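You operate a simulated robot arm through the tools that you are given. There is no shell and no other tool. Be economical: measure what you need, move in short steps, check, and stop when the job is done.

The job below is to be done with a simulated two-armed robot. You get a single attempt, and the scene is never put back.

JOB
Put the test tile that says "Gricato" from the checking bench top on the belt past the gate and the test tile that says "Dobbrel" on the green belt top. Put the small orange tub on the middle board of the narrow rack. Pick up the blue-handled rod with one hand, pass it to the other hand and put it on the right end of the checking bench. Shut the grey drawer. Close the crumb drawer. Pull the console cupboard door open. Do these in any order.

The check looks at the end state, three seconds after you hand in, the way a careful person would. Anything else that was tipped, shoved, dropped, spilled or broken makes it a failure.

ROBOT AND FRAMES
Two 7-joint arms with fingered hands on one trunk, on a base that drives. Base frame: it is fixed to the floor where the robot stands at the start and does not move with it; the origin is under the middle of the robot, x ahead of it, y to its left, z up. Units: m, degrees, N and s.
The left shoulder is at the start at [0.033, 0.214, 1.097], the right one opposite. With the tool pointing down near the work surface each hand reaches from about 0.1 to 0.62 m from the robot's upright axis, wherever it stands, measured 20 degrees to its own side. Places, roughly: belt past the gate [-2, 0.1, 0.8]; blue-handled rod (4x4x21 cm) [0.7, 1.3, 1]; console cupboard door [-3.3, 1.8, 0.4]; crumb drawer [-1.7, 0.4, 0.5]; green belt top [-2, -0.4, 0.8]; grey drawer [-1.6, 0.4, 0.3]; middle board of the narrow rack [-4.1, -0.9, 0.5]; right end of the checking bench [0.6, 0.3, 0.9]; small orange tub (12x9x6 cm) [0.4, 0.3, 0.9]; test tile [0.5, 0.25, 1]. Payload 3.3 kg a hand.
Tool frame (each hand has its own): the origin (TCP) lies between the finger pads and is the grasp point; the fingertips stand 0.026 m ahead of it; z points along the fingers, y is the line along which they close. The gripper opens to 0.132 m. The gripper's body begins 0.073 m behind the TCP. The gripper is a hand of 2 fingers: y runs from the thumb to the fingers, the wrist lies at [0, 0, -0.224] in the tool frame, and closing takes about 1.5 s.
Orientation is that of the tool frame in the base frame, as [roll, pitch, yaw] about the fixed x, y, z axes, in that order (R = Rz(yaw) Ry(pitch) Rx(roll)). With the fingers straight down and closing along the base's y, the tool's x points along the base's -x, its y along +y and its z along -z.

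CONTROLS
- The arms move only by the tool servo_tool. It takes "left_moves", "right_moves" or both (then of equal length, played together; a hand with none holds still); each is a list of rows, each a list of 6 numbers: the turn, a rotation vector about the tool's x, y, z in units of 45 degrees (1.0 is 45 degrees), then the shift along the tool's x, y, z in units of 150 mm (1.0 is 150 mm). In form: [[ax, ay, az, dx, dy, dz], ...]. A call has 1 to 10 rows; each row is the pose to reach, as a shift and turn from the pose commanded when the call began, along the tool's axes at that moment. "left_hand" and "right_hand" are, for a hand that has rows, the finger opening in m, from 0 to 0.132, set as the call begins (left out, the last holds). A call with a number of a shift or a turn outside -1 to 1 is refused whole. Rows are played at 5 a second. More than 0.05 m and 8.6 degrees between two rows, or a gripper value outside its range, and nothing of the call is played. A pose out of reach is approached as far as the arm can. The call stops where the force on the tool passes 40 N (or 10 N more than at its start, if that is more) or the arm is blocked; 0.2 s more then pass. The fingers move at their own pace (about 0.153 m/s each) and stop on an object; they squeeze with about 26 N. The grip force told is the motor's: it shows also when the fingers shut on nothing. Time passes only in rows, and 0.2 s behind the last, so rows that repeat a pose let the fingers close. The reply holds the time, the measured pose of the TCP, the force on the tool along the base axes, the opening and the grip force, in the units named above and with some noise, with the torque about the TCP (base axes, N m) and any sound that the robot's microphone picked up.
- Cameras (640 x 400 px; columns grow to the right, rows downward): "scene" is now at [0.1154, 0.0347, 1.2697]; the picture's right is [0.34, -0.94, 0.00], its down [-0.51, -0.19, -0.84] and it looks along [0.79, 0.29, -0.54] (base axes); focal length 252 px, centre (320, 200). "left" rides on the left gripper at [-0.066, -0.003, -0.099] in its tool frame; the picture's right is [0.04, -1.00, 0.00], its down [0.83, 0.03, -0.55] and it looks along [0.55, 0.02, 0.83] (tool axes); focal length 261 px, centre (320, 200). "right" rides on the right gripper at [0.066, -0.003, -0.099] in its tool frame; the picture's right is [0.04, 1.00, 0.00], its down [-0.83, 0.03, -0.55] and it looks along [-0.55, 0.02, 0.83] (tool axes); focal length 261 px, centre (320, 200). There is no depth. A picture from a camera that has moved, and an enlarged one, comes with that camera's place and axes in the base frame and with its lens. The place of the scene camera against the robot may be out by one fixed shift of up to 0.012 m in any direction.
- capture(camera): a new picture of that camera. It takes no simulated time.
- raise_lower(by): slides the trunk up (or, below 0, down) by that many m; the arms and the scene camera ride with it, the base frame stays. It gives what a move gives, with no picture.
- steer(legs): drives the robot by 1 to 6 legs, each [ahead, left, turn to the left] in m, m and degrees, along the robot's own axes; the way and the turn of a leg run together, so that a leg with both is an arc; at most 1.5 m and 180 degrees a leg. The arms and the cameras ride along, it lands a little off, and it stops where it bumps. It gives what a move gives.
- curl_fingers(finger1, thumb_bend, hand): sets how far each is bent, from 0 (flat) to 1 (curled in); at 0.3 the hand is open as for a grip, at 0.7 the pads meet at the TCP. One left out holds its place. A second passes; each finger stops where it meets its share of the squeeze, and holds until it gets a number again. A gripper value or a shape takes the hand back. It gives what a move gives, with no picture; readings hold the bend of each and the force on the fingers (four entries, about 0 where the hand has none), thumb and palm.
- preshape(shape, hand): the hand has 2 fingers and takes this shape, open, in about a second: jaw (thumb against the fingers, like two jaws); tri (thumb and two fingers); tip (a fingertip pinch); poke (one finger out to press); point (the index stretched); flat (the hand flat); cup (the hand cupped); fist (a fist). The gripper value then closes the fingers along that shape, each until it touches; the sizes above hold for jaw. It gives what a move gives, with no picture.
- pan_tilt(pan, tilt): turns the head with the scene camera to pan (to the left, within 86 degrees either way) and tilt (down, from -29 to 69), counted from straight ahead of the robot. It gives what a move gives.
- close_up(camera, box): a new picture of the part [left, top, right, bottom] of that camera's present view, enlarged. It takes no simulated time.
- job_done(): hands the job in; it is judged then, once.

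Go step by step. Nothing tells you exact positions but the pictures and the camera data: compare them with the known pose of the tool, close in by small moves and look again before you grip or let go. The budget is 186 turns and 174 pictures, counting those below and the enlarged ones. Unless the task says otherwise, let go and move clear before handing in, and close with one line.

The tools are called after "Call:" by a JSON object that holds its "method" and its "body". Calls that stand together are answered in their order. servo_tool: Moves the arms, as the interface text tells. Its arguments: {"type":"object","properties":{"left_moves":{"type":"array","items":{"type":"array","items":{"type":"number"}}},"left_hand":{"type":"number"},"right_moves":{"type":"array","items":{"type":"array","items":{"type":"number"}}},"right_hand":{"type":"number"}},"required":[]} The other tools are called the same way: raise_lower (by) slides the trunk up or down; preshape (shape, hand) gives the hand a shape; curl_fingers (finger1, thumb_bend, hand) moves the fingers one by one; steer (legs) drives the base; pan_tilt (pan, tilt) turns the head that bears the scene camera; capture (camera) takes a picture; close_up (camera, box) takes an enlarged picture of a part of a camera's view; job_done () hands the job in.

At the start:

```text
time: 0.0
left_position: [0.208, 0.2742, 1.076]
left_orientation: [179.9, 0.0, 179.9]
left_force: [-0.4, 0.1, -0.7]
left_torque: [0.03, 0.01, -0.01]
left_width: 0.1321
left_finger_force: 0.0
left_shape: jaw
left_bend: [0.3, 0.3]
left_finger forces: [0.1, 0.0, 0.1, 0.1, 0.0, 0.1]
right_position: [0.2822, 0.0084, 1.147]
right_orientation: [179.8, 0.0, -180.0]
right_force: [-0.7, 0.2, 0.9]
right_torque: [-0.01, 0.01, 0.0]
right_width: 0.1322
right_finger_force: 0.1
right_shape: jaw
right_bend: [0.3, 0.3]
right_finger forces: [0.0, 0.0, 0.0, 0.0, 0.0, 0.0]
trunk travel left (down, up): [-0.379, 0.381]
robot x, y, heading: [0.0027, -0.0011, -0.2]
head pan, tilt: [20.1, 33.0]
```

scene: 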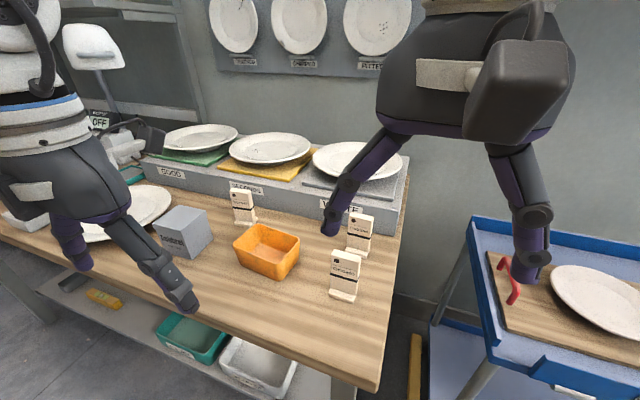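
right: 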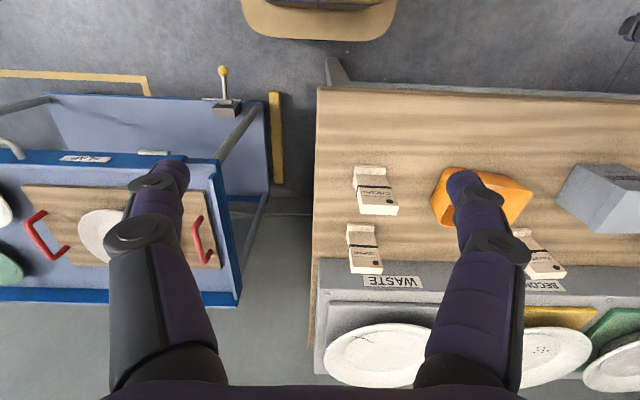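
left: 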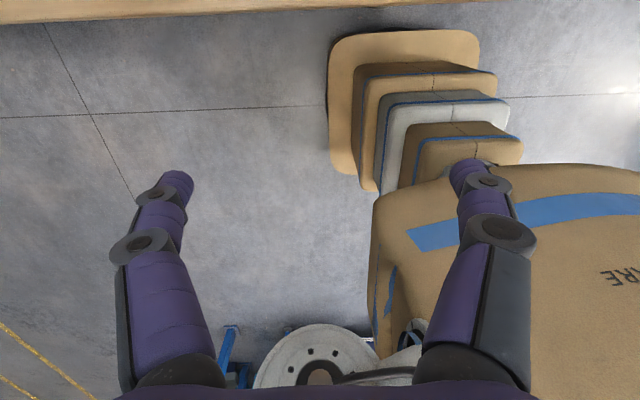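

I see the checking bench with three white test tiles, an orange tub and a grey box. I'll read the tile labels first and look around.

Call:
{"method": "close_up", "body": {"camera": "scene", "box": [210, 170, 410, 310]}}

Call:
{"method": "pan_tilt", "body": {"pan": 60, "tilt": 30}}

Call:
{"method": "capture", "body": {"camera": "scene"}}

```text
2.86 times, centred on (310, 240) of scene
camera zoom: at [0.1154, 0.0347, 1.2697], right [0.34, -0.94, 0.0], down [-0.51, -0.19, -0.84], along [0.79, 0.29, -0.54], focal length 719 px, centre (349, 86)
```

zoom: 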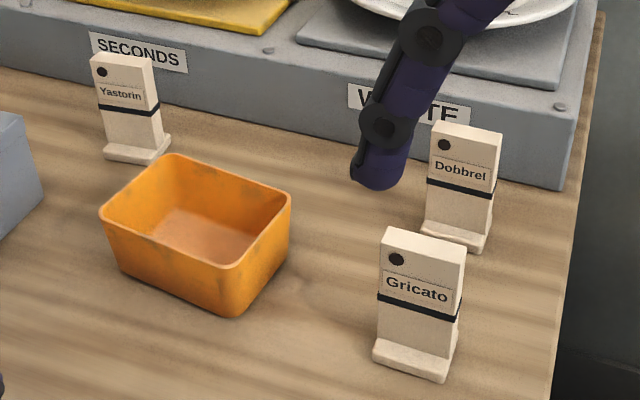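

```text
time: 1.1
left_position: [0.209, 0.2752, 1.0749]
left_orientation: [179.9, 0.0, 180.0]
left_force: [-0.9, 0.2, -0.1]
left_torque: [0.0, 0.01, -0.02]
left_width: 0.132
left_finger_force: 0.0
left_shape: jaw
left_bend: [0.3, 0.3]
left_finger forces: [0.1, 0.1, 0.1, 0.0, 0.0, 0.1]
right_position: [0.2816, 0.0089, 1.1469]
right_orientation: [179.8, -0.1, -180.0]
right_force: [-0.7, 0.8, 0.7]
right_torque: [-0.07, -0.02, -0.01]
right_width: 0.1317
right_finger_force: 0.0
right_shape: jaw
right_bend: [0.3, 0.3]
right_finger forces: [0.0, 0.1, 0.0, 0.0, 0.0, 0.0]
trunk travel left (down, up): [-0.379, 0.381]
robot x, y, heading: [0.0028, -0.0039, 0.2]
head pan, tilt: [60.0, 30.0]
```

```text
169 pictures are left
camera scene: at [0.077, 0.0823, 1.2744], right [0.87, -0.5, 0.0], down [-0.25, -0.43, -0.87], along [0.43, 0.75, -0.5], focal length 252 px, centre (320, 200)
```

scene: 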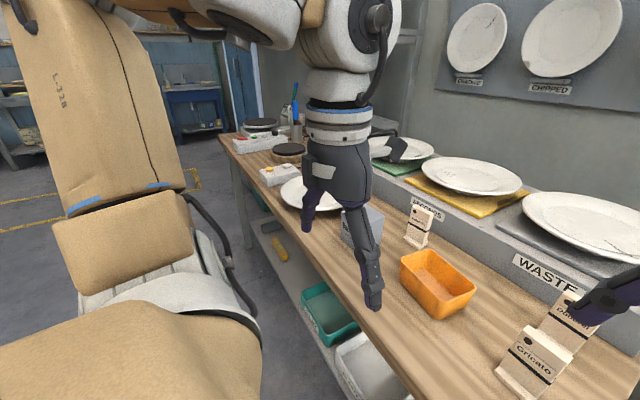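

Call:
{"method": "close_up", "body": {"camera": "scene", "box": [220, 60, 360, 220]}}

Call:
{"method": "pan_tilt", "body": {"pan": 25, "tilt": 45}}

Call:
{"method": "capture", "body": {"camera": "scene"}}

Call:
{"method": "close_up", "body": {"camera": "right", "box": [300, 80, 640, 300]}}

```text
2.50 times, centred on (290, 140) of scene
camera zoom: at [0.077, 0.0823, 1.2744], right [0.87, -0.5, 0.0], down [-0.25, -0.43, -0.87], along [0.43, 0.75, -0.5], focal length 629 px, centre (395, 350)
```

zoom: 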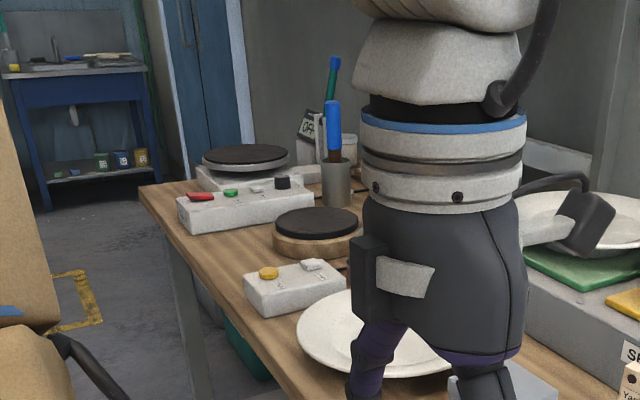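

```text
time: 2.1
left_position: [0.2087, 0.2758, 1.0747]
left_orientation: [-180.0, -0.1, -180.0]
left_force: [0.8, 0.7, 0.6]
left_torque: [0.01, 0.0, -0.02]
left_width: 0.1317
left_finger_force: 0.0
left_shape: jaw
left_bend: [0.3, 0.3]
left_finger forces: [0.0, 0.0, 0.0, 0.0, 0.0, 0.1]
right_position: [0.2823, 0.0088, 1.1463]
right_orientation: [179.9, -0.2, 180.0]
right_force: [0.1, -0.4, 1.1]
right_torque: [-0.01, 0.01, 0.01]
right_width: 0.1318
right_finger_force: 0.1
right_shape: jaw
right_bend: [0.3, 0.3]
right_finger forces: [0.1, 0.0, 0.1, 0.0, 0.0, 0.0]
trunk travel left (down, up): [-0.379, 0.381]
robot x, y, heading: [-0.0025, -0.0006, 0.2]
head pan, tilt: [25.0, 45.0]
```

```text
167 pictures are left
camera scene: at [0.1054, 0.0385, 1.2518], right [0.42, -0.91, 0.0], down [-0.64, -0.3, -0.71], along [0.64, 0.3, -0.71], focal length 252 px, centre (320, 200)
```

scene: 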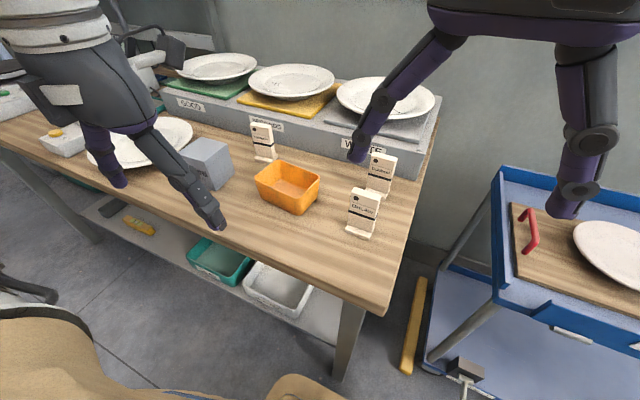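

```text
1.82 times, centred on (470, 190) of right
camera zoom: at [0.2166, 0.0049, 1.247], right [-0.04, 1.0, 0.0], down [0.83, 0.03, 0.55], along [0.55, 0.02, -0.83], focal length 474 px, centre (47, 218)
```

zoom: 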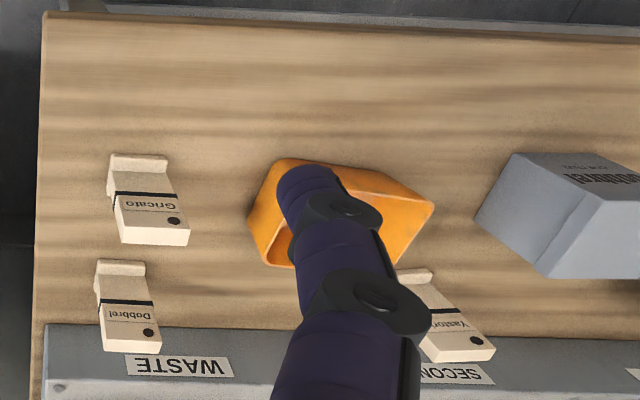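

Blue rod stands in a grey cup far to the left; Gricato is the near tile at about (0.40, 0.09), Dobbrel behind it. I bring the right hand over Gricato and look.

Call:
{"method": "servo_tool", "body": {"right_moves": [[0, 0, 0, -0.26, 0.18, 0], [0, 0, 0, -0.52, 0.37, 0], [0, 0, 0, -0.78, 0.56, 0], [0, 0, 0, -0.78, 0.56, 0]]}}

Call:
{"method": "capture", "body": {"camera": "right"}}

Call:
{"method": "capture", "body": {"camera": "scene"}}

```text
time: 3.3
left_position: [0.2088, 0.2752, 1.0757]
left_orientation: [180.0, -0.1, 180.0]
left_force: [-0.6, 0.3, 0.1]
left_torque: [0.0, 0.02, 0.01]
left_width: 0.132
left_finger_force: 0.1
left_shape: jaw
left_bend: [0.3, 0.3]
left_finger forces: [0.0, 0.0, 0.0, 0.0, 0.1, 0.0]
right_position: [0.3879, 0.0029, 1.1862]
right_orientation: [174.7, 1.5, 175.2]
right_force: [-0.1, 0.1, 0.1]
right_torque: [0.02, -0.01, -0.03]
right_width: 0.1317
right_finger_force: 0.0
right_shape: jaw
right_bend: [0.3, 0.3]
right_finger forces: [0.0, 0.0, 0.0, 0.0, 0.0, 0.1]
right hand out of reach, approached as far as the arm can: row 2, 3, 4
trunk travel left (down, up): [-0.379, 0.381]
robot x, y, heading: [0.0001, -0.0011, -0.2]
head pan, tilt: [25.0, 45.0]
stopped in row 4 (right hand): the arm was blocked; the commanded pose is now the measured one
```

```text
165 pictures are left
camera right: at [0.3181, -0.0045, 1.2827], right [0.04, 0.99, 0.09], down [0.81, -0.09, 0.57], along [0.58, 0.05, -0.81], focal length 261 px, centre (320, 200)
```

right: 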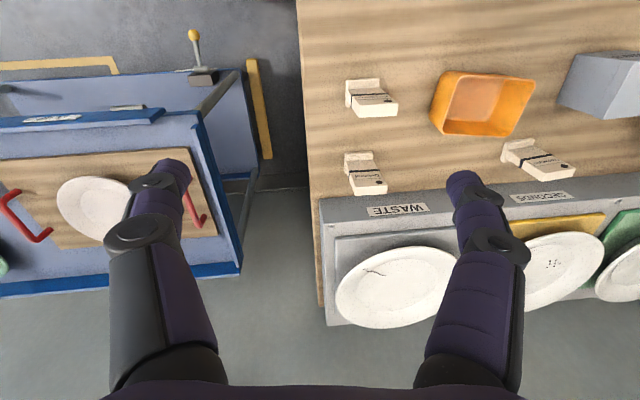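

```text
164 pictures are left
camera scene: at [0.1054, 0.0381, 1.2518], right [0.42, -0.91, 0.0], down [-0.64, -0.3, -0.71], along [0.64, 0.3, -0.71], focal length 252 px, centre (320, 200)
```

scene: 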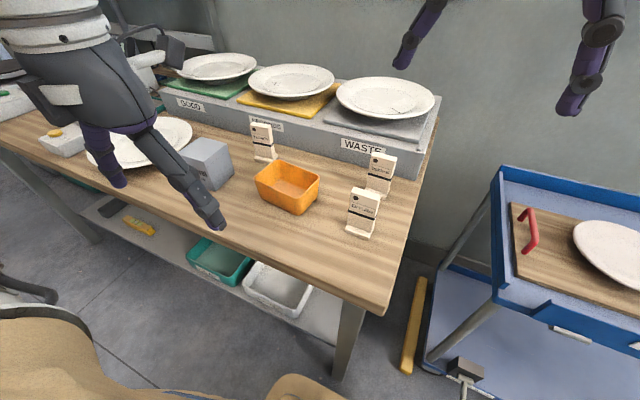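

Out of reach that high on the left side; I'll drive left so the tiles sit on the right hand's side.

Call:
{"method": "steer", "body": {"legs": [[0, 0.25, 0]]}}

Call:
{"method": "servo_tool", "body": {"right_moves": [[0.1, 0, 0, 0, -0.3, 0.1], [0.11, 0, 0.1, 0, -0.6, 0.3], [0.11, 0, 0.1, 0, -0.85, 0.5], [0.11, 0, 0.1, 0, -1.0, 0.6], [0.11, 0, 0.1, 0, -1.0, 0.6]]}}

Call:
{"method": "capture", "body": {"camera": "right"}}

```text
time: 5.1
left_position: [0.2084, 0.5266, 1.075]
left_orientation: [-179.9, -0.1, 180.0]
left_force: [0.0, 0.6, -0.1]
left_torque: [-0.07, -0.04, -0.01]
left_width: 0.1319
left_finger_force: 0.0
left_shape: jaw
left_bend: [0.3, 0.3]
left_finger forces: [0.1, 0.1, 0.0, 0.0, 0.0, 0.1]
right_position: [0.3885, 0.2529, 1.184]
right_orientation: [174.8, 1.4, 175.0]
right_force: [0.0, 0.5, 0.7]
right_torque: [-0.02, 0.0, 0.0]
right_width: 0.1317
right_finger_force: 0.1
right_shape: jaw
right_bend: [0.3, 0.3]
right_finger forces: [0.0, 0.1, 0.1, 0.1, 0.0, 0.0]
trunk travel left (down, up): [-0.379, 0.381]
robot x, y, heading: [0.0031, 0.2463, -0.1]
head pan, tilt: [25.0, 45.0]
```

```text
refused: row 2 steps farther than a row can; nothing moved
```

```text
163 pictures are left
camera right: at [0.3189, 0.2461, 1.2819], right [0.04, 1.0, 0.09], down [0.82, -0.09, 0.57], along [0.58, 0.05, -0.81], focal length 261 px, centre (320, 200)
```

right: 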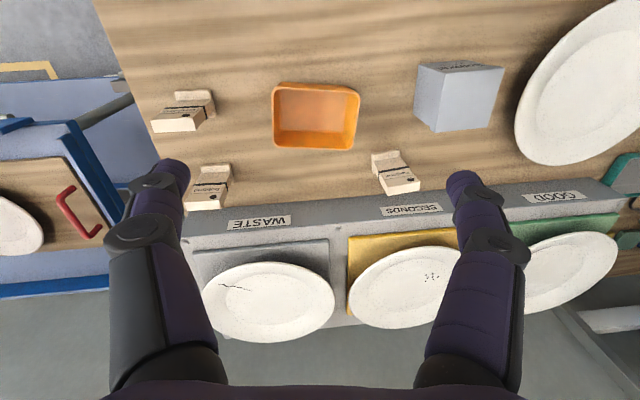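

Call:
{"method": "servo_tool", "body": {"right_moves": [[0.03, 0, -0.03, -0.03, -0.2, 0.14], [0.06, 0.01, -0.05, -0.06, -0.4, 0.28], [0.09, 0.02, -0.08, -0.08, -0.6, 0.42], [0.116, 0.03, -0.11, -0.11, -0.8, 0.56], [0.116, 0.03, -0.11, -0.14, -1.0, 0.73], [0.116, 0.03, -0.11, -0.14, -1.0, 0.73]]}}

Call:
{"method": "capture", "body": {"camera": "right"}}

Call:
{"method": "capture", "body": {"camera": "scene"}}

```text
time: 6.5
left_position: [0.209, 0.5243, 1.0763]
left_orientation: [-179.9, 0.0, 180.0]
left_force: [0.1, 0.4, -0.4]
left_torque: [0.02, -0.01, -0.02]
left_width: 0.132
left_finger_force: 0.0
left_shape: jaw
left_bend: [0.3, 0.3]
left_finger forces: [0.0, 0.1, 0.0, 0.0, 0.1, 0.0]
right_position: [0.4396, 0.129, 1.1003]
right_orientation: [-179.8, 0.0, -179.9]
right_force: [1.4, -0.1, 0.6]
right_torque: [-0.02, 0.0, 0.0]
right_width: 0.132
right_finger_force: 0.0
right_shape: jaw
right_bend: [0.3, 0.3]
right_finger forces: [0.1, 0.0, 0.0, 0.0, 0.1, 0.0]
right hand out of reach, approached as far as the arm can: row 3, 4, 5, 6
trunk travel left (down, up): [-0.379, 0.381]
robot x, y, heading: [0.0062, 0.2497, 0.0]
head pan, tilt: [25.0, 45.0]
```

```text
162 pictures are left
camera right: at [0.3734, 0.1254, 1.1997], right [-0.04, 1.0, 0.0], down [0.83, 0.04, 0.55], along [0.55, 0.02, -0.83], focal length 261 px, centre (320, 200)
```

right: 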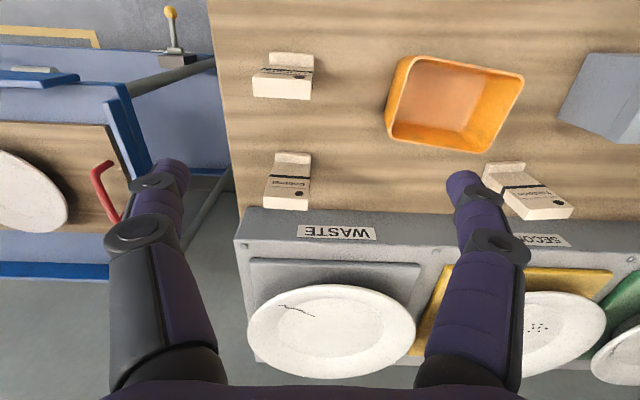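

```text
161 pictures are left
camera scene: at [0.1056, 0.2878, 1.2518], right [0.42, -0.91, 0.0], down [-0.64, -0.3, -0.71], along [0.64, 0.3, -0.71], focal length 252 px, centre (320, 200)
```

scene: 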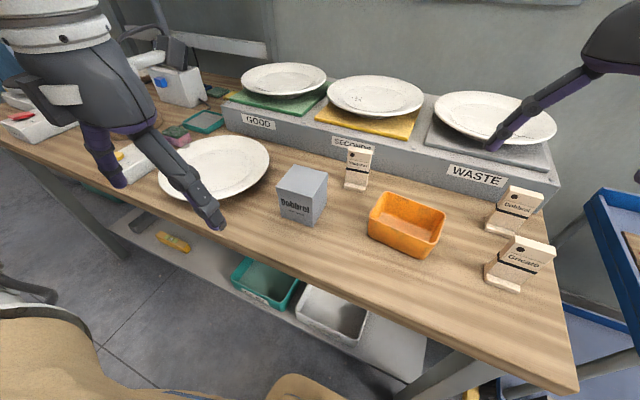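

Call:
{"method": "servo_tool", "body": {"right_moves": [[0, 0, 0, 0.05, -0.08, 0.22], [0, 0, 0, 0.1, -0.16, 0.44], [0, 0, 0, 0.144, -0.227, 0.667], [0, 0, 0, 0.144, -0.227, 0.667]]}}

Call:
{"method": "capture", "body": {"camera": "right"}}

Call:
{"method": "capture", "body": {"camera": "scene"}}

```text
time: 7.5
left_position: [0.2094, 0.5249, 1.0759]
left_orientation: [-179.9, 0.0, 179.9]
left_force: [-0.2, -0.4, 0.3]
left_torque: [0.01, 0.0, -0.03]
left_width: 0.1317
left_finger_force: 0.1
left_shape: jaw
left_bend: [0.3, 0.3]
left_finger forces: [0.1, 0.0, 0.1, 0.0, 0.0, 0.0]
right_position: [0.4563, 0.1272, 1.0808]
right_orientation: [179.9, 0.1, -179.9]
right_force: [-0.5, -0.4, -0.1]
right_torque: [0.0, 0.04, -0.01]
right_width: 0.1319
right_finger_force: 0.1
right_shape: jaw
right_bend: [0.3, 0.3]
right_finger forces: [0.1, 0.0, 0.0, 0.0, 0.0, 0.0]
right hand out of reach, approached as far as the arm can: row 1, 2, 3, 4
trunk travel left (down, up): [-0.379, 0.381]
robot x, y, heading: [0.0034, 0.2501, 0.0]
head pan, tilt: [25.0, 45.0]
```

```text
160 pictures are left
camera right: at [0.3896, 0.1242, 1.1806], right [-0.04, 1.0, 0.0], down [0.83, 0.04, 0.55], along [0.55, 0.03, -0.83], focal length 261 px, centre (320, 200)
```

right: 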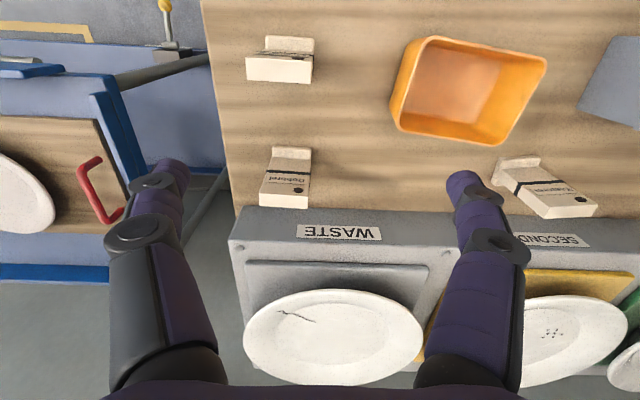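

```text
159 pictures are left
camera scene: at [0.1054, 0.2879, 1.2518], right [0.42, -0.91, 0.0], down [-0.64, -0.3, -0.71], along [0.64, 0.3, -0.71], focal length 252 px, centre (320, 200)
```

scene: 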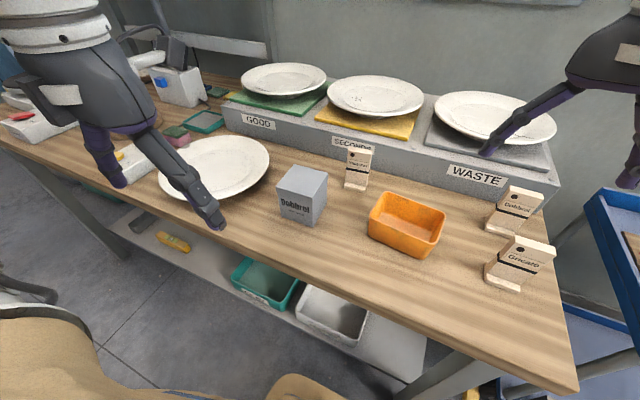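

The arm seems stuck in an awkward posture; I'll pull the hand back to the right and near the body, then come in again.

Call:
{"method": "servo_tool", "body": {"right_moves": [[0, 0, 0, 0.16, -0.13, -0.2], [0, 0, 0, 0.32, -0.26, -0.4], [0, 0, 0, 0.48, -0.4, -0.6], [0, 0, 0, 0.65, -0.53, -0.75], [0, 0, 0, 0.65, -0.53, -0.75]]}}

```text
time: 8.7
left_position: [0.2091, 0.5246, 1.0759]
left_orientation: [180.0, 0.0, -180.0]
left_force: [-0.5, 0.4, -0.4]
left_torque: [-0.02, -0.02, 0.01]
left_width: 0.132
left_finger_force: 0.1
left_shape: jaw
left_bend: [0.3, 0.3]
left_finger forces: [0.1, 0.0, 0.0, 0.0, 0.0, 0.1]
right_position: [0.3559, 0.0513, 1.1939]
right_orientation: [179.8, 0.0, -179.9]
right_force: [0.2, -0.1, 0.4]
right_torque: [-0.04, -0.01, 0.01]
right_width: 0.1318
right_finger_force: 0.0
right_shape: jaw
right_bend: [0.3, 0.3]
right_finger forces: [0.0, 0.0, 0.0, 0.0, 0.0, 0.0]
right hand out of reach, approached as far as the arm can: row 1
trunk travel left (down, up): [-0.379, 0.381]
robot x, y, heading: [0.0002, 0.2496, -0.3]
head pan, tilt: [25.0, 45.0]
```

Call:
{"method": "servo_tool", "body": {"right_moves": [[0, 0, 0, 0.1, 0, 0.25], [0, 0, 0, 0.2, 0, 0.5], [0, 0, 0, 0.3, 0, 0.75], [0, 0, 0, 0.3, 0, 1.0], [0, 0, 0, 0.3, 0, 1.0]]}}

```text
time: 9.9
left_position: [0.2088, 0.5254, 1.0757]
left_orientation: [-180.0, 0.0, -180.0]
left_force: [0.1, 0.1, 0.4]
left_torque: [0.01, 0.02, 0.01]
left_width: 0.1322
left_finger_force: 0.0
left_shape: jaw
left_bend: [0.3, 0.3]
left_finger forces: [0.0, 0.0, 0.1, 0.0, 0.0, 0.1]
right_position: [0.3606, 0.0554, 1.1777]
right_orientation: [-180.0, -0.1, -179.9]
right_force: [-1.0, -0.7, 0.2]
right_torque: [-0.02, 0.01, 0.02]
right_width: 0.1322
right_finger_force: 0.0
right_shape: jaw
right_bend: [0.3, 0.3]
right_finger forces: [0.0, 0.1, 0.0, 0.1, 0.1, 0.0]
right hand out of reach, approached as far as the arm can: row 1, 2, 3, 4, 5
trunk travel left (down, up): [-0.379, 0.381]
robot x, y, heading: [0.0014, 0.2501, -0.1]
head pan, tilt: [25.0, 45.0]
```

Call:
{"method": "servo_tool", "body": {"right_moves": [[0, 0, 0, 0.25, -0.12, -0.1], [0, 0, 0, 0.5, -0.25, -0.1], [0, 0, 0, 0.75, -0.38, -0.1], [0, 0, 0, 1.0, -0.5, -0.1], [0, 0, 0, 1.0, -0.5, 0.15], [0, 0, 0, 1.0, -0.5, 0.4], [0, 0, 0, 1.0, -0.5, 0.65], [0, 0, 0, 1.0, -0.5, 0.65]]}}

Call:
{"method": "capture", "body": {"camera": "scene"}}

```text
time: 11.7
left_position: [0.2089, 0.5255, 1.0754]
left_orientation: [180.0, 0.0, 180.0]
left_force: [-0.7, 0.2, 0.3]
left_torque: [-0.01, 0.01, 0.04]
left_width: 0.1319
left_finger_force: 0.1
left_shape: jaw
left_bend: [0.3, 0.3]
left_finger forces: [0.1, 0.0, 0.0, 0.1, 0.1, 0.0]
right_position: [0.2735, 0.0241, 1.2021]
right_orientation: [179.9, 0.0, -179.9]
right_force: [-0.3, 0.5, -0.5]
right_torque: [-0.01, 0.02, 0.04]
right_width: 0.1318
right_finger_force: 0.1
right_shape: jaw
right_bend: [0.3, 0.3]
right_finger forces: [0.0, 0.0, 0.0, 0.1, 0.0, 0.0]
right hand out of reach, approached as far as the arm can: row 2, 3, 4, 5, 6, 7, 8
trunk travel left (down, up): [-0.379, 0.381]
robot x, y, heading: [0.0014, 0.2484, -0.2]
head pan, tilt: [25.0, 45.0]
```

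```text
158 pictures are left
camera scene: at [0.1054, 0.2878, 1.2518], right [0.42, -0.91, 0.0], down [-0.64, -0.3, -0.71], along [0.64, 0.3, -0.71], focal length 252 px, centre (320, 200)
```

scene: 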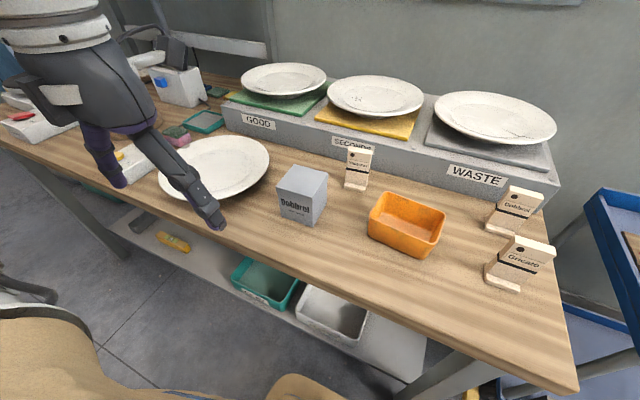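

Call:
{"method": "pan_tilt", "body": {"pan": -50, "tilt": 20}}

Call:
{"method": "capture", "body": {"camera": "scene"}}

Call:
{"method": "pan_tilt", "body": {"pan": 50, "tilt": 20}}

Call:
{"method": "capture", "body": {"camera": "scene"}}

```text
time: 13.2
left_position: [0.2092, 0.5253, 1.0757]
left_orientation: [180.0, 0.0, 179.9]
left_force: [0.4, 0.2, -0.2]
left_torque: [0.01, 0.0, 0.0]
left_width: 0.1316
left_finger_force: 0.1
left_shape: jaw
left_bend: [0.3, 0.3]
left_finger forces: [0.0, 0.0, 0.0, 0.0, 0.0, 0.0]
right_position: [0.2752, 0.0246, 1.2019]
right_orientation: [180.0, 0.0, -180.0]
right_force: [0.3, -0.9, -0.1]
right_torque: [-0.01, 0.04, -0.01]
right_width: 0.1319
right_finger_force: 0.1
right_shape: jaw
right_bend: [0.3, 0.3]
right_finger forces: [0.0, 0.0, 0.1, 0.0, 0.1, 0.1]
trunk travel left (down, up): [-0.379, 0.381]
robot x, y, heading: [-0.0007, 0.2499, -0.3]
head pan, tilt: [-50.0, 20.0]
```

```text
157 pictures are left
camera scene: at [0.0916, 0.1822, 1.2904], right [-0.77, -0.64, 0.0], down [-0.22, 0.26, -0.94], along [0.6, -0.72, -0.34], focal length 252 px, centre (320, 200)
```

scene: 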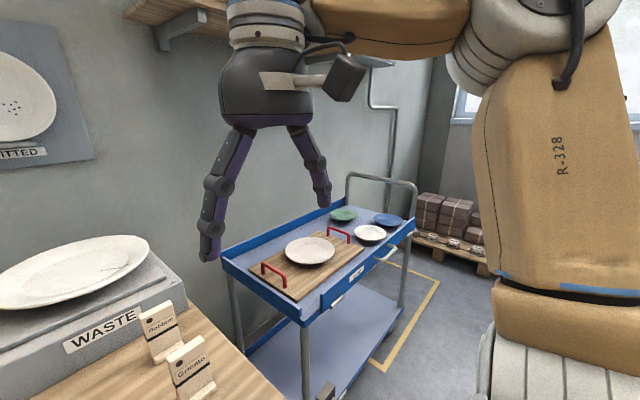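

```text
time: 14.9
left_position: [0.2096, 0.5252, 1.0748]
left_orientation: [-179.9, 0.0, -180.0]
left_force: [0.0, 0.1, 0.0]
left_torque: [0.02, 0.01, 0.04]
left_width: 0.1319
left_finger_force: 0.1
left_shape: jaw
left_bend: [0.3, 0.3]
left_finger forces: [0.0, 0.0, 0.1, 0.0, 0.0, 0.0]
right_position: [0.2746, 0.0242, 1.2025]
right_orientation: [180.0, 0.0, -179.8]
right_force: [-0.1, 0.3, -0.2]
right_torque: [0.02, -0.02, 0.01]
right_width: 0.1318
right_finger_force: 0.1
right_shape: jaw
right_bend: [0.3, 0.3]
right_finger forces: [0.0, 0.0, 0.0, 0.0, 0.1, 0.1]
trunk travel left (down, up): [-0.379, 0.381]
robot x, y, heading: [-0.002, 0.248, -0.1]
head pan, tilt: [50.0, 20.0]
```

```text
156 pictures are left
camera scene: at [0.0917, 0.3247, 1.2904], right [0.77, -0.64, 0.0], down [-0.22, -0.26, -0.94], along [0.6, 0.72, -0.34], focal length 252 px, centre (320, 200)
```

scene: 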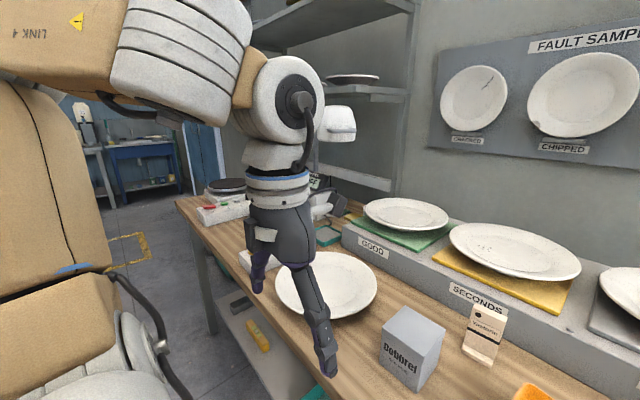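

Lowering the trunk should bring the hand lower. I first raise the left hand so it stays clear of the bench.

Call:
{"method": "servo_tool", "body": {"left_moves": [[0, 0, 0, 0, 0, -0.3], [0, 0, 0, 0, 0, -0.6], [0, 0, 0, 0, 0, -0.9], [0, 0, 0, 0, 0, -1.0], [0, 0, 0, 0, 0, -1.0]]}}

Call:
{"method": "raise_lower", "body": {"by": -0.15}}

Call:
{"method": "servo_tool", "body": {"right_moves": [[0, 0, 0, -0.25, 0.1, 0], [0, 0, 0, -0.5, 0.2, 0], [0, 0, 0, -0.7, 0.3, 0], [0, 0, 0, -0.9, 0.45, 0], [0, 0, 0, -0.9, 0.45, 0]]}}

```text
time: 16.1
left_position: [0.1909, 0.5184, 1.1374]
left_orientation: [-179.9, 0.0, -180.0]
left_force: [-0.3, -0.3, 0.8]
left_torque: [0.0, -0.03, 0.03]
left_width: 0.132
left_finger_force: 0.1
left_shape: jaw
left_bend: [0.3, 0.3]
left_finger forces: [0.0, 0.0, 0.0, 0.0, 0.1, 0.1]
left hand out of reach, approached as far as the arm can: row 2, 3, 4, 5
right_position: [0.2746, 0.0239, 1.2015]
right_orientation: [-179.9, 0.0, -179.9]
right_force: [0.4, -0.1, 0.0]
right_torque: [-0.02, -0.02, -0.02]
right_width: 0.1319
right_finger_force: 0.1
right_shape: jaw
right_bend: [0.3, 0.3]
right_finger forces: [0.0, 0.0, 0.0, 0.1, 0.1, 0.1]
trunk travel left (down, up): [-0.379, 0.381]
robot x, y, heading: [-0.0023, 0.2511, 0.0]
head pan, tilt: [50.0, 20.0]
```

```text
time: 17.9
left_position: [0.1903, 0.5199, 0.9868]
left_orientation: [180.0, 0.0, -179.9]
left_force: [0.3, -0.8, 0.2]
left_torque: [-0.02, -0.01, -0.01]
left_width: 0.1318
left_finger_force: 0.1
left_shape: jaw
left_bend: [0.3, 0.3]
left_finger forces: [0.1, 0.0, 0.1, 0.0, 0.1, 0.0]
right_position: [0.3049, 0.025, 1.0255]
right_orientation: [179.9, -5.9, -179.9]
right_force: [-0.4, 0.3, 0.5]
right_torque: [0.01, -0.03, -0.01]
right_width: 0.1317
right_finger_force: 0.1
right_shape: jaw
right_bend: [0.3, 0.3]
right_finger forces: [0.1, 0.0, 0.0, 0.1, 0.0, 0.1]
trunk travel left (down, up): [-0.229, 0.531]
robot x, y, heading: [0.0002, 0.2428, 0.1]
head pan, tilt: [50.0, 20.0]
```

```text
time: 19.1
left_position: [0.1906, 0.5211, 0.987]
left_orientation: [-180.0, 0.1, -180.0]
left_force: [-0.7, -0.1, -0.3]
left_torque: [0.0, -0.01, -0.02]
left_width: 0.1318
left_finger_force: 0.1
left_shape: jaw
left_bend: [0.3, 0.3]
left_finger forces: [0.0, 0.0, 0.0, 0.0, 0.0, 0.1]
right_position: [0.4198, 0.0927, 0.9913]
right_orientation: [179.8, -5.7, -179.9]
right_force: [-0.5, -0.4, -0.2]
right_torque: [0.03, 0.03, -0.01]
right_width: 0.1317
right_finger_force: 0.0
right_shape: jaw
right_bend: [0.3, 0.3]
right_finger forces: [0.0, 0.0, 0.0, 0.0, 0.0, 0.0]
right hand out of reach, approached as far as the arm can: row 3, 4, 5
trunk travel left (down, up): [-0.229, 0.531]
robot x, y, heading: [0.0019, 0.2501, -0.0]
head pan, tilt: [50.0, 20.0]
```

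Call:
{"method": "pan_tilt", "body": {"pan": -10, "tilt": 40}}

Call:
{"method": "capture", "body": {"camera": "scene"}}

Call:
{"method": "capture", "body": {"camera": "right"}}

```text
time: 20.4
left_position: [0.1914, 0.5202, 0.9882]
left_orientation: [-180.0, 0.0, 180.0]
left_force: [0.1, 0.5, -0.5]
left_torque: [-0.02, -0.02, 0.01]
left_width: 0.132
left_finger_force: 0.0
left_shape: jaw
left_bend: [0.3, 0.3]
left_finger forces: [0.0, 0.1, 0.1, 0.0, 0.0, 0.1]
right_position: [0.4207, 0.0926, 0.9926]
right_orientation: [179.9, -5.7, -179.9]
right_force: [-0.3, 0.6, -0.6]
right_torque: [0.02, -0.01, 0.01]
right_width: 0.132
right_finger_force: 0.0
right_shape: jaw
right_bend: [0.3, 0.3]
right_finger forces: [0.0, 0.1, 0.1, 0.0, 0.0, 0.0]
trunk travel left (down, up): [-0.229, 0.531]
robot x, y, heading: [0.0011, 0.2503, 0.1]
head pan, tilt: [-10.0, 40.0]
```

```text
155 pictures are left
camera scene: at [0.1471, 0.2387, 1.1068], right [-0.17, -0.98, 0.0], down [-0.63, 0.11, -0.77], along [0.75, -0.13, -0.64], focal length 252 px, centre (320, 200)
```

scene: 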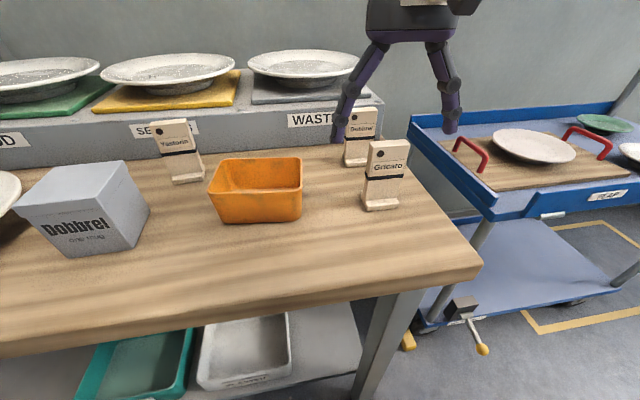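

```text
154 pictures are left
camera right: at [0.3639, 0.0884, 1.0977], right [-0.04, 1.0, 0.01], down [0.88, 0.03, 0.47], along [0.47, 0.02, -0.88], focal length 261 px, centre (320, 200)
```

right: 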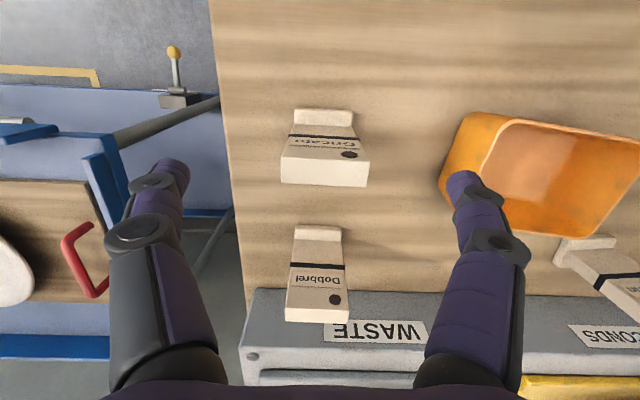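

Gricato is now centred under the open right hand. I'll lower onto it.

Call:
{"method": "servo_tool", "body": {"right_moves": [[0, 0, 0, 0.01, 0.007, 0.1], [0, 0, 0, 0.01, 0.007, 0.2], [0, 0, 0, 0.01, 0.007, 0.3], [0, 0, 0, 0.01, 0.007, 0.3]]}}

Call:
{"method": "capture", "body": {"camera": "right"}}

Call:
{"method": "close_up", "body": {"camera": "scene", "box": [300, 50, 500, 230]}}

```text
time: 21.4
left_position: [0.1899, 0.521, 0.9877]
left_orientation: [179.9, 0.0, -180.0]
left_force: [-0.1, 0.1, 0.0]
left_torque: [-0.01, 0.0, 0.05]
left_width: 0.1317
left_finger_force: 0.1
left_shape: jaw
left_bend: [0.3, 0.3]
left_finger forces: [0.1, 0.1, 0.1, 0.0, 0.0, 0.1]
right_position: [0.4221, 0.0969, 0.9578]
right_orientation: [180.0, -5.9, -179.9]
right_force: [-0.3, -0.3, 0.1]
right_torque: [-0.02, -0.01, -0.01]
right_width: 0.132
right_finger_force: 0.2
right_shape: jaw
right_bend: [0.3, 0.3]
right_finger forces: [0.0, 0.0, 0.0, 0.1, 0.0, 0.0]
right hand out of reach, approached as far as the arm can: row 3, 4
trunk travel left (down, up): [-0.229, 0.531]
robot x, y, heading: [0.0018, 0.2495, 0.0]
head pan, tilt: [-10.0, 40.0]
```

```text
153 pictures are left
camera right: at [0.3667, 0.0933, 1.0638], right [-0.04, 1.0, 0.0], down [0.89, 0.04, 0.46], along [0.46, 0.02, -0.89], focal length 261 px, centre (320, 200)
```

right: 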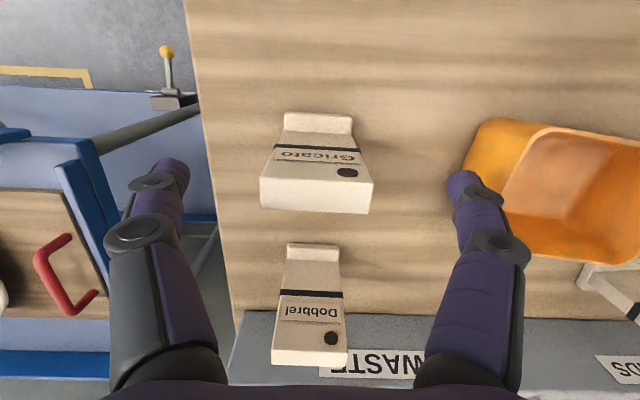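

```text
2.22 times, centred on (400, 140) of scene
camera zoom: at [0.1471, 0.2387, 1.1068], right [-0.17, -0.98, 0.0], down [-0.63, 0.11, -0.77], along [0.75, -0.13, -0.64], focal length 559 px, centre (142, 333)
```

zoom: 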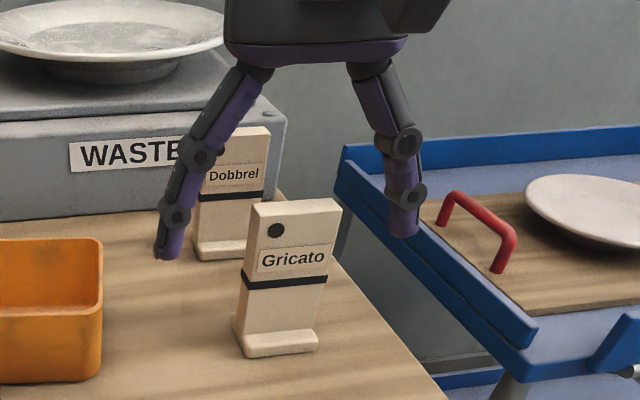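

Call:
{"method": "raise_lower", "body": {"by": -0.018}}

Call:
{"method": "capture", "body": {"camera": "right"}}

```text
time: 22.0
left_position: [0.1902, 0.5198, 0.9697]
left_orientation: [180.0, 0.0, 180.0]
left_force: [0.4, -0.7, -0.1]
left_torque: [-0.01, 0.02, -0.02]
left_width: 0.1319
left_finger_force: 0.1
left_shape: jaw
left_bend: [0.3, 0.3]
left_finger forces: [0.1, 0.0, 0.1, 0.0, 0.1, 0.0]
right_position: [0.4241, 0.0967, 0.9412]
right_orientation: [180.0, -6.0, -179.9]
right_force: [0.1, -0.4, 0.1]
right_torque: [0.0, -0.03, 0.01]
right_width: 0.1318
right_finger_force: 0.1
right_shape: jaw
right_bend: [0.3, 0.3]
right_finger forces: [0.1, 0.1, 0.1, 0.1, 0.1, 0.1]
trunk travel left (down, up): [-0.211, 0.549]
robot x, y, heading: [-0.004, 0.2537, 0.1]
head pan, tilt: [-10.0, 40.0]
```

```text
151 pictures are left
camera right: at [0.3674, 0.0935, 1.047], right [-0.04, 1.0, 0.0], down [0.89, 0.04, 0.46], along [0.46, 0.02, -0.89], focal length 261 px, centre (320, 200)
```

right: 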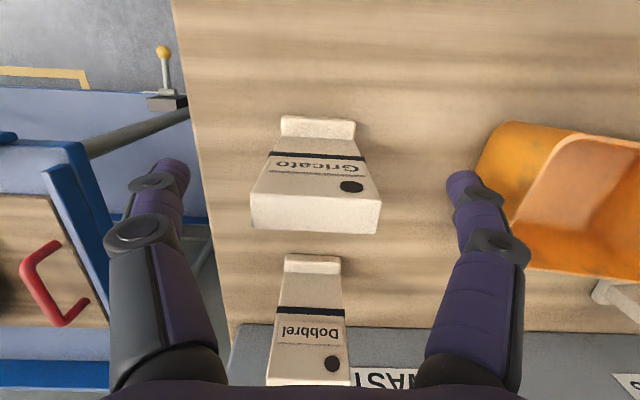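

Call:
{"method": "servo_tool", "body": {"right_moves": [[0, 0, 0, 0.05, -0.02, 0], [0, 0, 0, 0.05, -0.02, 0]]}}

Call:
{"method": "servo_tool", "body": {"right_moves": [[0, 0, 0, 0, 0, 0], [0, 0, 0, 0, 0, 0], [0, 0, 0, 0, 0, 0], [0, 0, 0, 0, 0, 0], [0, 0, 0, 0, 0, 0], [0, 0, 0, 0, 0, 0], [0, 0, 0, 0, 0, 0]], "right_hand": 0.02}}

Call:
{"method": "capture", "body": {"camera": "right"}}

Call:
{"method": "close_up", "body": {"camera": "scene", "box": [300, 50, 500, 230]}}

```text
time: 22.6
left_position: [0.19, 0.5204, 0.9693]
left_orientation: [-180.0, 0.0, -180.0]
left_force: [0.3, 0.2, -0.2]
left_torque: [-0.04, -0.02, 0.01]
left_width: 0.1321
left_finger_force: 0.2
left_shape: jaw
left_bend: [0.3, 0.3]
left_finger forces: [0.0, 0.0, 0.0, 0.0, 0.1, 0.0]
right_position: [0.418, 0.0944, 0.9442]
right_orientation: [-179.9, -6.3, -179.8]
right_force: [0.4, 0.5, 0.3]
right_torque: [0.0, 0.05, 0.0]
right_width: 0.1321
right_finger_force: 0.0
right_shape: jaw
right_bend: [0.3, 0.3]
right_finger forces: [0.0, 0.1, 0.1, 0.1, 0.0, 0.0]
right hand out of reach, approached as far as the arm can: row 1, 2
trunk travel left (down, up): [-0.211, 0.549]
robot x, y, heading: [-0.0004, 0.2519, -0.4]
head pan, tilt: [-10.0, 40.0]
```

```text
time: 24.2
left_position: [0.1898, 0.5203, 0.9692]
left_orientation: [180.0, 0.1, -179.9]
left_force: [0.1, 0.5, 0.1]
left_torque: [-0.01, -0.03, 0.01]
left_width: 0.1319
left_finger_force: 0.1
left_shape: jaw
left_bend: [0.3, 0.3]
left_finger forces: [0.1, 0.1, 0.0, 0.1, 0.1, 0.0]
right_position: [0.4169, 0.0947, 0.9437]
right_orientation: [-179.9, -6.3, -179.9]
right_force: [-0.7, -0.1, 0.6]
right_torque: [-0.04, 0.01, -0.01]
right_width: 0.0429
right_finger_force: 25.8
right_shape: jaw
right_bend: [0.73, 0.7]
right_finger forces: [23.7, 0.0, 0.0, 0.0, 23.6, 0.0]
trunk travel left (down, up): [-0.211, 0.549]
robot x, y, heading: [0.0033, 0.2491, 0.0]
head pan, tilt: [-10.0, 40.0]
```

```text
150 pictures are left
camera right: at [0.363, 0.0913, 1.0504], right [-0.04, 1.0, 0.0], down [0.89, 0.04, 0.46], along [0.46, 0.02, -0.89], focal length 261 px, centre (320, 200)
```

right: 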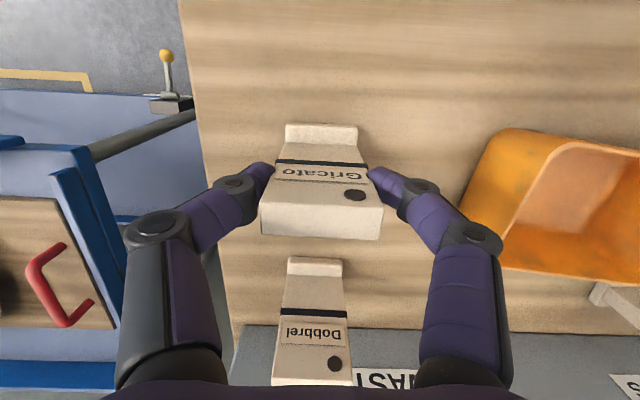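

```text
2.22 times, centred on (400, 140) of scene
camera zoom: at [0.1522, 0.2386, 1.0884], right [-0.17, -0.98, 0.0], down [-0.63, 0.11, -0.77], along [0.75, -0.13, -0.64], focal length 559 px, centre (142, 333)
```

zoom: 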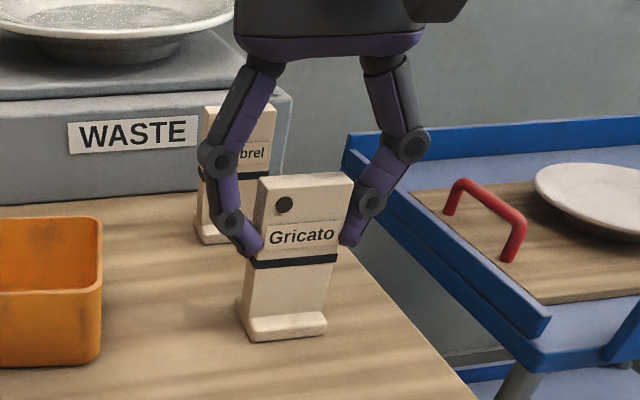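

Call:
{"method": "servo_tool", "body": {"right_moves": [[0, 0, 0, 0.02, 0, -0.2], [0, 0, 0, 0.04, 0, -0.4], [0, 0, 0, 0.2, 0, -0.65], [0, 0, 0, 0.4, 0, -0.9], [0, 0, 0, 0.5, 0, -1.0], [0, 0, 0, 0.5, 0, -1.0]]}}

Call:
{"method": "steer", "body": {"legs": [[0, -0.36, 0]]}}

Call:
{"method": "pan_tilt", "body": {"pan": 15, "tilt": 40}}

Call:
{"method": "capture", "body": {"camera": "scene"}}

Call:
{"method": "capture", "body": {"camera": "right"}}

```text
time: 25.6
left_position: [0.1898, 0.5209, 0.9695]
left_orientation: [180.0, -0.1, -180.0]
left_force: [0.3, 0.4, 0.1]
left_torque: [-0.01, -0.02, -0.02]
left_width: 0.1318
left_finger_force: 0.1
left_shape: jaw
left_bend: [0.3, 0.3]
left_finger forces: [0.1, 0.0, 0.0, 0.0, 0.0, 0.0]
right_position: [0.3297, 0.1036, 1.0433]
right_orientation: [-179.9, -5.9, 179.9]
right_force: [0.1, -0.1, -0.1]
right_torque: [0.05, -0.01, -0.01]
right_width: 0.0431
right_finger_force: 25.9
right_shape: jaw
right_bend: [0.73, 0.7]
right_finger forces: [23.7, 0.0, 0.0, 0.0, 23.7, 0.1]
right hand out of reach, approached as far as the arm can: row 2, 3, 4, 5, 6
trunk travel left (down, up): [-0.211, 0.549]
robot x, y, heading: [-0.001, 0.2501, -0.2]
head pan, tilt: [-10.0, 40.0]
```

```text
time: 27.9
left_position: [0.1902, 0.1611, 0.9697]
left_orientation: [-180.0, 0.1, 180.0]
left_force: [0.0, 0.3, 0.5]
left_torque: [-0.01, -0.02, -0.01]
left_width: 0.1321
left_finger_force: 0.1
left_shape: jaw
left_bend: [0.3, 0.3]
left_finger forces: [0.1, 0.0, 0.0, 0.0, 0.0, 0.0]
right_position: [0.3284, -0.2535, 1.0435]
right_orientation: [179.9, -6.0, -179.9]
right_force: [-0.7, -0.3, -1.5]
right_torque: [0.01, 0.01, 0.02]
right_width: 0.0431
right_finger_force: 26.5
right_shape: jaw
right_bend: [0.73, 0.7]
right_finger forces: [23.7, 0.0, 0.0, 0.1, 23.8, 0.0]
trunk travel left (down, up): [-0.211, 0.549]
robot x, y, heading: [-0.0011, -0.1104, 0.1]
head pan, tilt: [-10.0, 40.0]
```

```text
time: 28.8
left_position: [0.1889, 0.1624, 0.97]
left_orientation: [180.0, 0.0, 180.0]
left_force: [-0.5, 0.3, 0.2]
left_torque: [-0.03, -0.03, -0.03]
left_width: 0.1319
left_finger_force: 0.1
left_shape: jaw
left_bend: [0.3, 0.3]
left_finger forces: [0.0, 0.1, 0.0, 0.0, 0.0, 0.1]
right_position: [0.33, -0.2542, 1.0442]
right_orientation: [180.0, -5.9, -179.9]
right_force: [-0.2, 0.1, -1.0]
right_torque: [-0.01, -0.01, -0.02]
right_width: 0.043
right_finger_force: 26.0
right_shape: jaw
right_bend: [0.73, 0.7]
right_finger forces: [23.7, 0.1, 0.0, 0.0, 23.7, 0.0]
trunk travel left (down, up): [-0.211, 0.549]
robot x, y, heading: [0.0032, -0.11, 0.0]
head pan, tilt: [15.0, 40.0]
```

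```text
148 pictures are left
camera scene: at [0.1504, -0.0827, 1.0884], right [0.26, -0.97, 0.0], down [-0.62, -0.17, -0.77], along [0.74, 0.2, -0.64], focal length 252 px, centre (320, 200)
```

scene: 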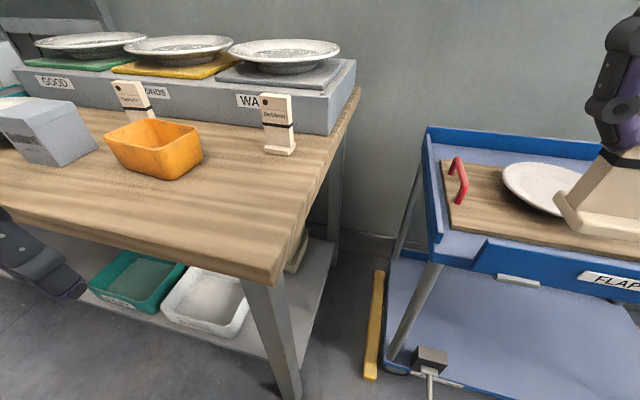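

```text
147 pictures are left
camera right: at [0.2747, -0.2578, 1.1495], right [-0.04, 1.0, 0.0], down [0.89, 0.04, 0.46], along [0.46, 0.02, -0.89], focal length 261 px, centre (320, 200)
```

right: 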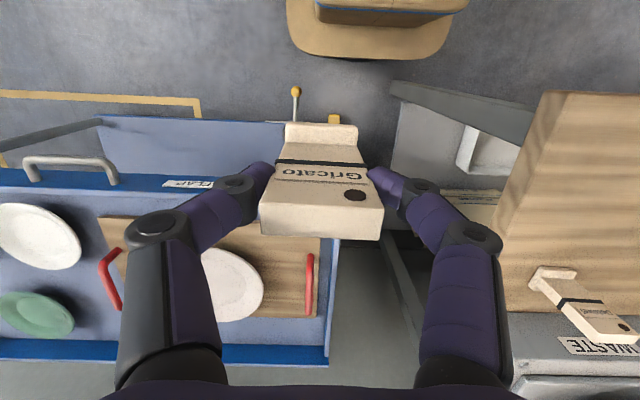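

Now the left hand goes for Dobbrel (about x 0.525, y 0.092). I'll bring it forward along the empty strip.

Call:
{"method": "servo_tool", "body": {"left_moves": [[0, 0, 0, -0.25, -0.12, 0], [0, 0, 0, -0.5, -0.25, -0.05], [0, 0, 0, -0.75, -0.37, -0.05], [0, 0, 0, -1.0, -0.467, -0.05], [0, 0, 0, -1.0, -0.467, -0.05]]}}

Call:
{"method": "capture", "body": {"camera": "scene"}}

Call:
{"method": "capture", "body": {"camera": "left"}}

```text
time: 30.0
left_position: [0.2916, 0.1354, 0.9167]
left_orientation: [-179.8, 0.2, 180.0]
left_force: [-0.9, 0.6, 0.6]
left_torque: [-0.01, -0.02, 0.02]
left_width: 0.1319
left_finger_force: 0.1
left_shape: jaw
left_bend: [0.3, 0.3]
left_finger forces: [0.0, 0.0, 0.0, 0.0, 0.0, 0.0]
left hand out of reach, approached as far as the arm can: row 1, 2, 3, 4, 5
right_position: [0.3299, -0.254, 1.0426]
right_orientation: [180.0, -6.1, -179.9]
right_force: [-0.9, 0.4, -1.2]
right_torque: [0.0, -0.04, 0.04]
right_width: 0.0428
right_finger_force: 26.0
right_shape: jaw
right_bend: [0.73, 0.7]
right_finger forces: [23.6, 0.0, 0.0, 0.0, 23.7, 0.0]
trunk travel left (down, up): [-0.211, 0.549]
robot x, y, heading: [-0.0001, -0.1068, 0.1]
head pan, tilt: [15.0, 40.0]
```

```text
146 pictures are left
camera scene: at [0.15, -0.0827, 1.0885], right [0.26, -0.97, 0.0], down [-0.62, -0.17, -0.77], along [0.74, 0.2, -0.64], focal length 252 px, centre (320, 200)
```

scene: 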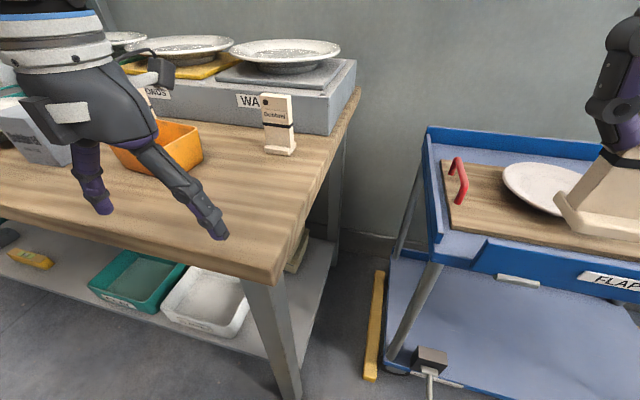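

```text
145 pictures are left
camera left: at [0.3579, 0.1319, 1.0161], right [-0.04, -1.0, 0.0], down [-0.83, 0.04, 0.55], along [-0.55, 0.02, -0.83], focal length 261 px, centre (320, 200)
```

left: 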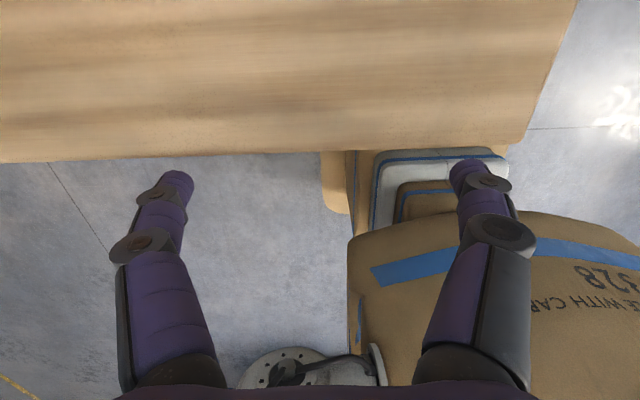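

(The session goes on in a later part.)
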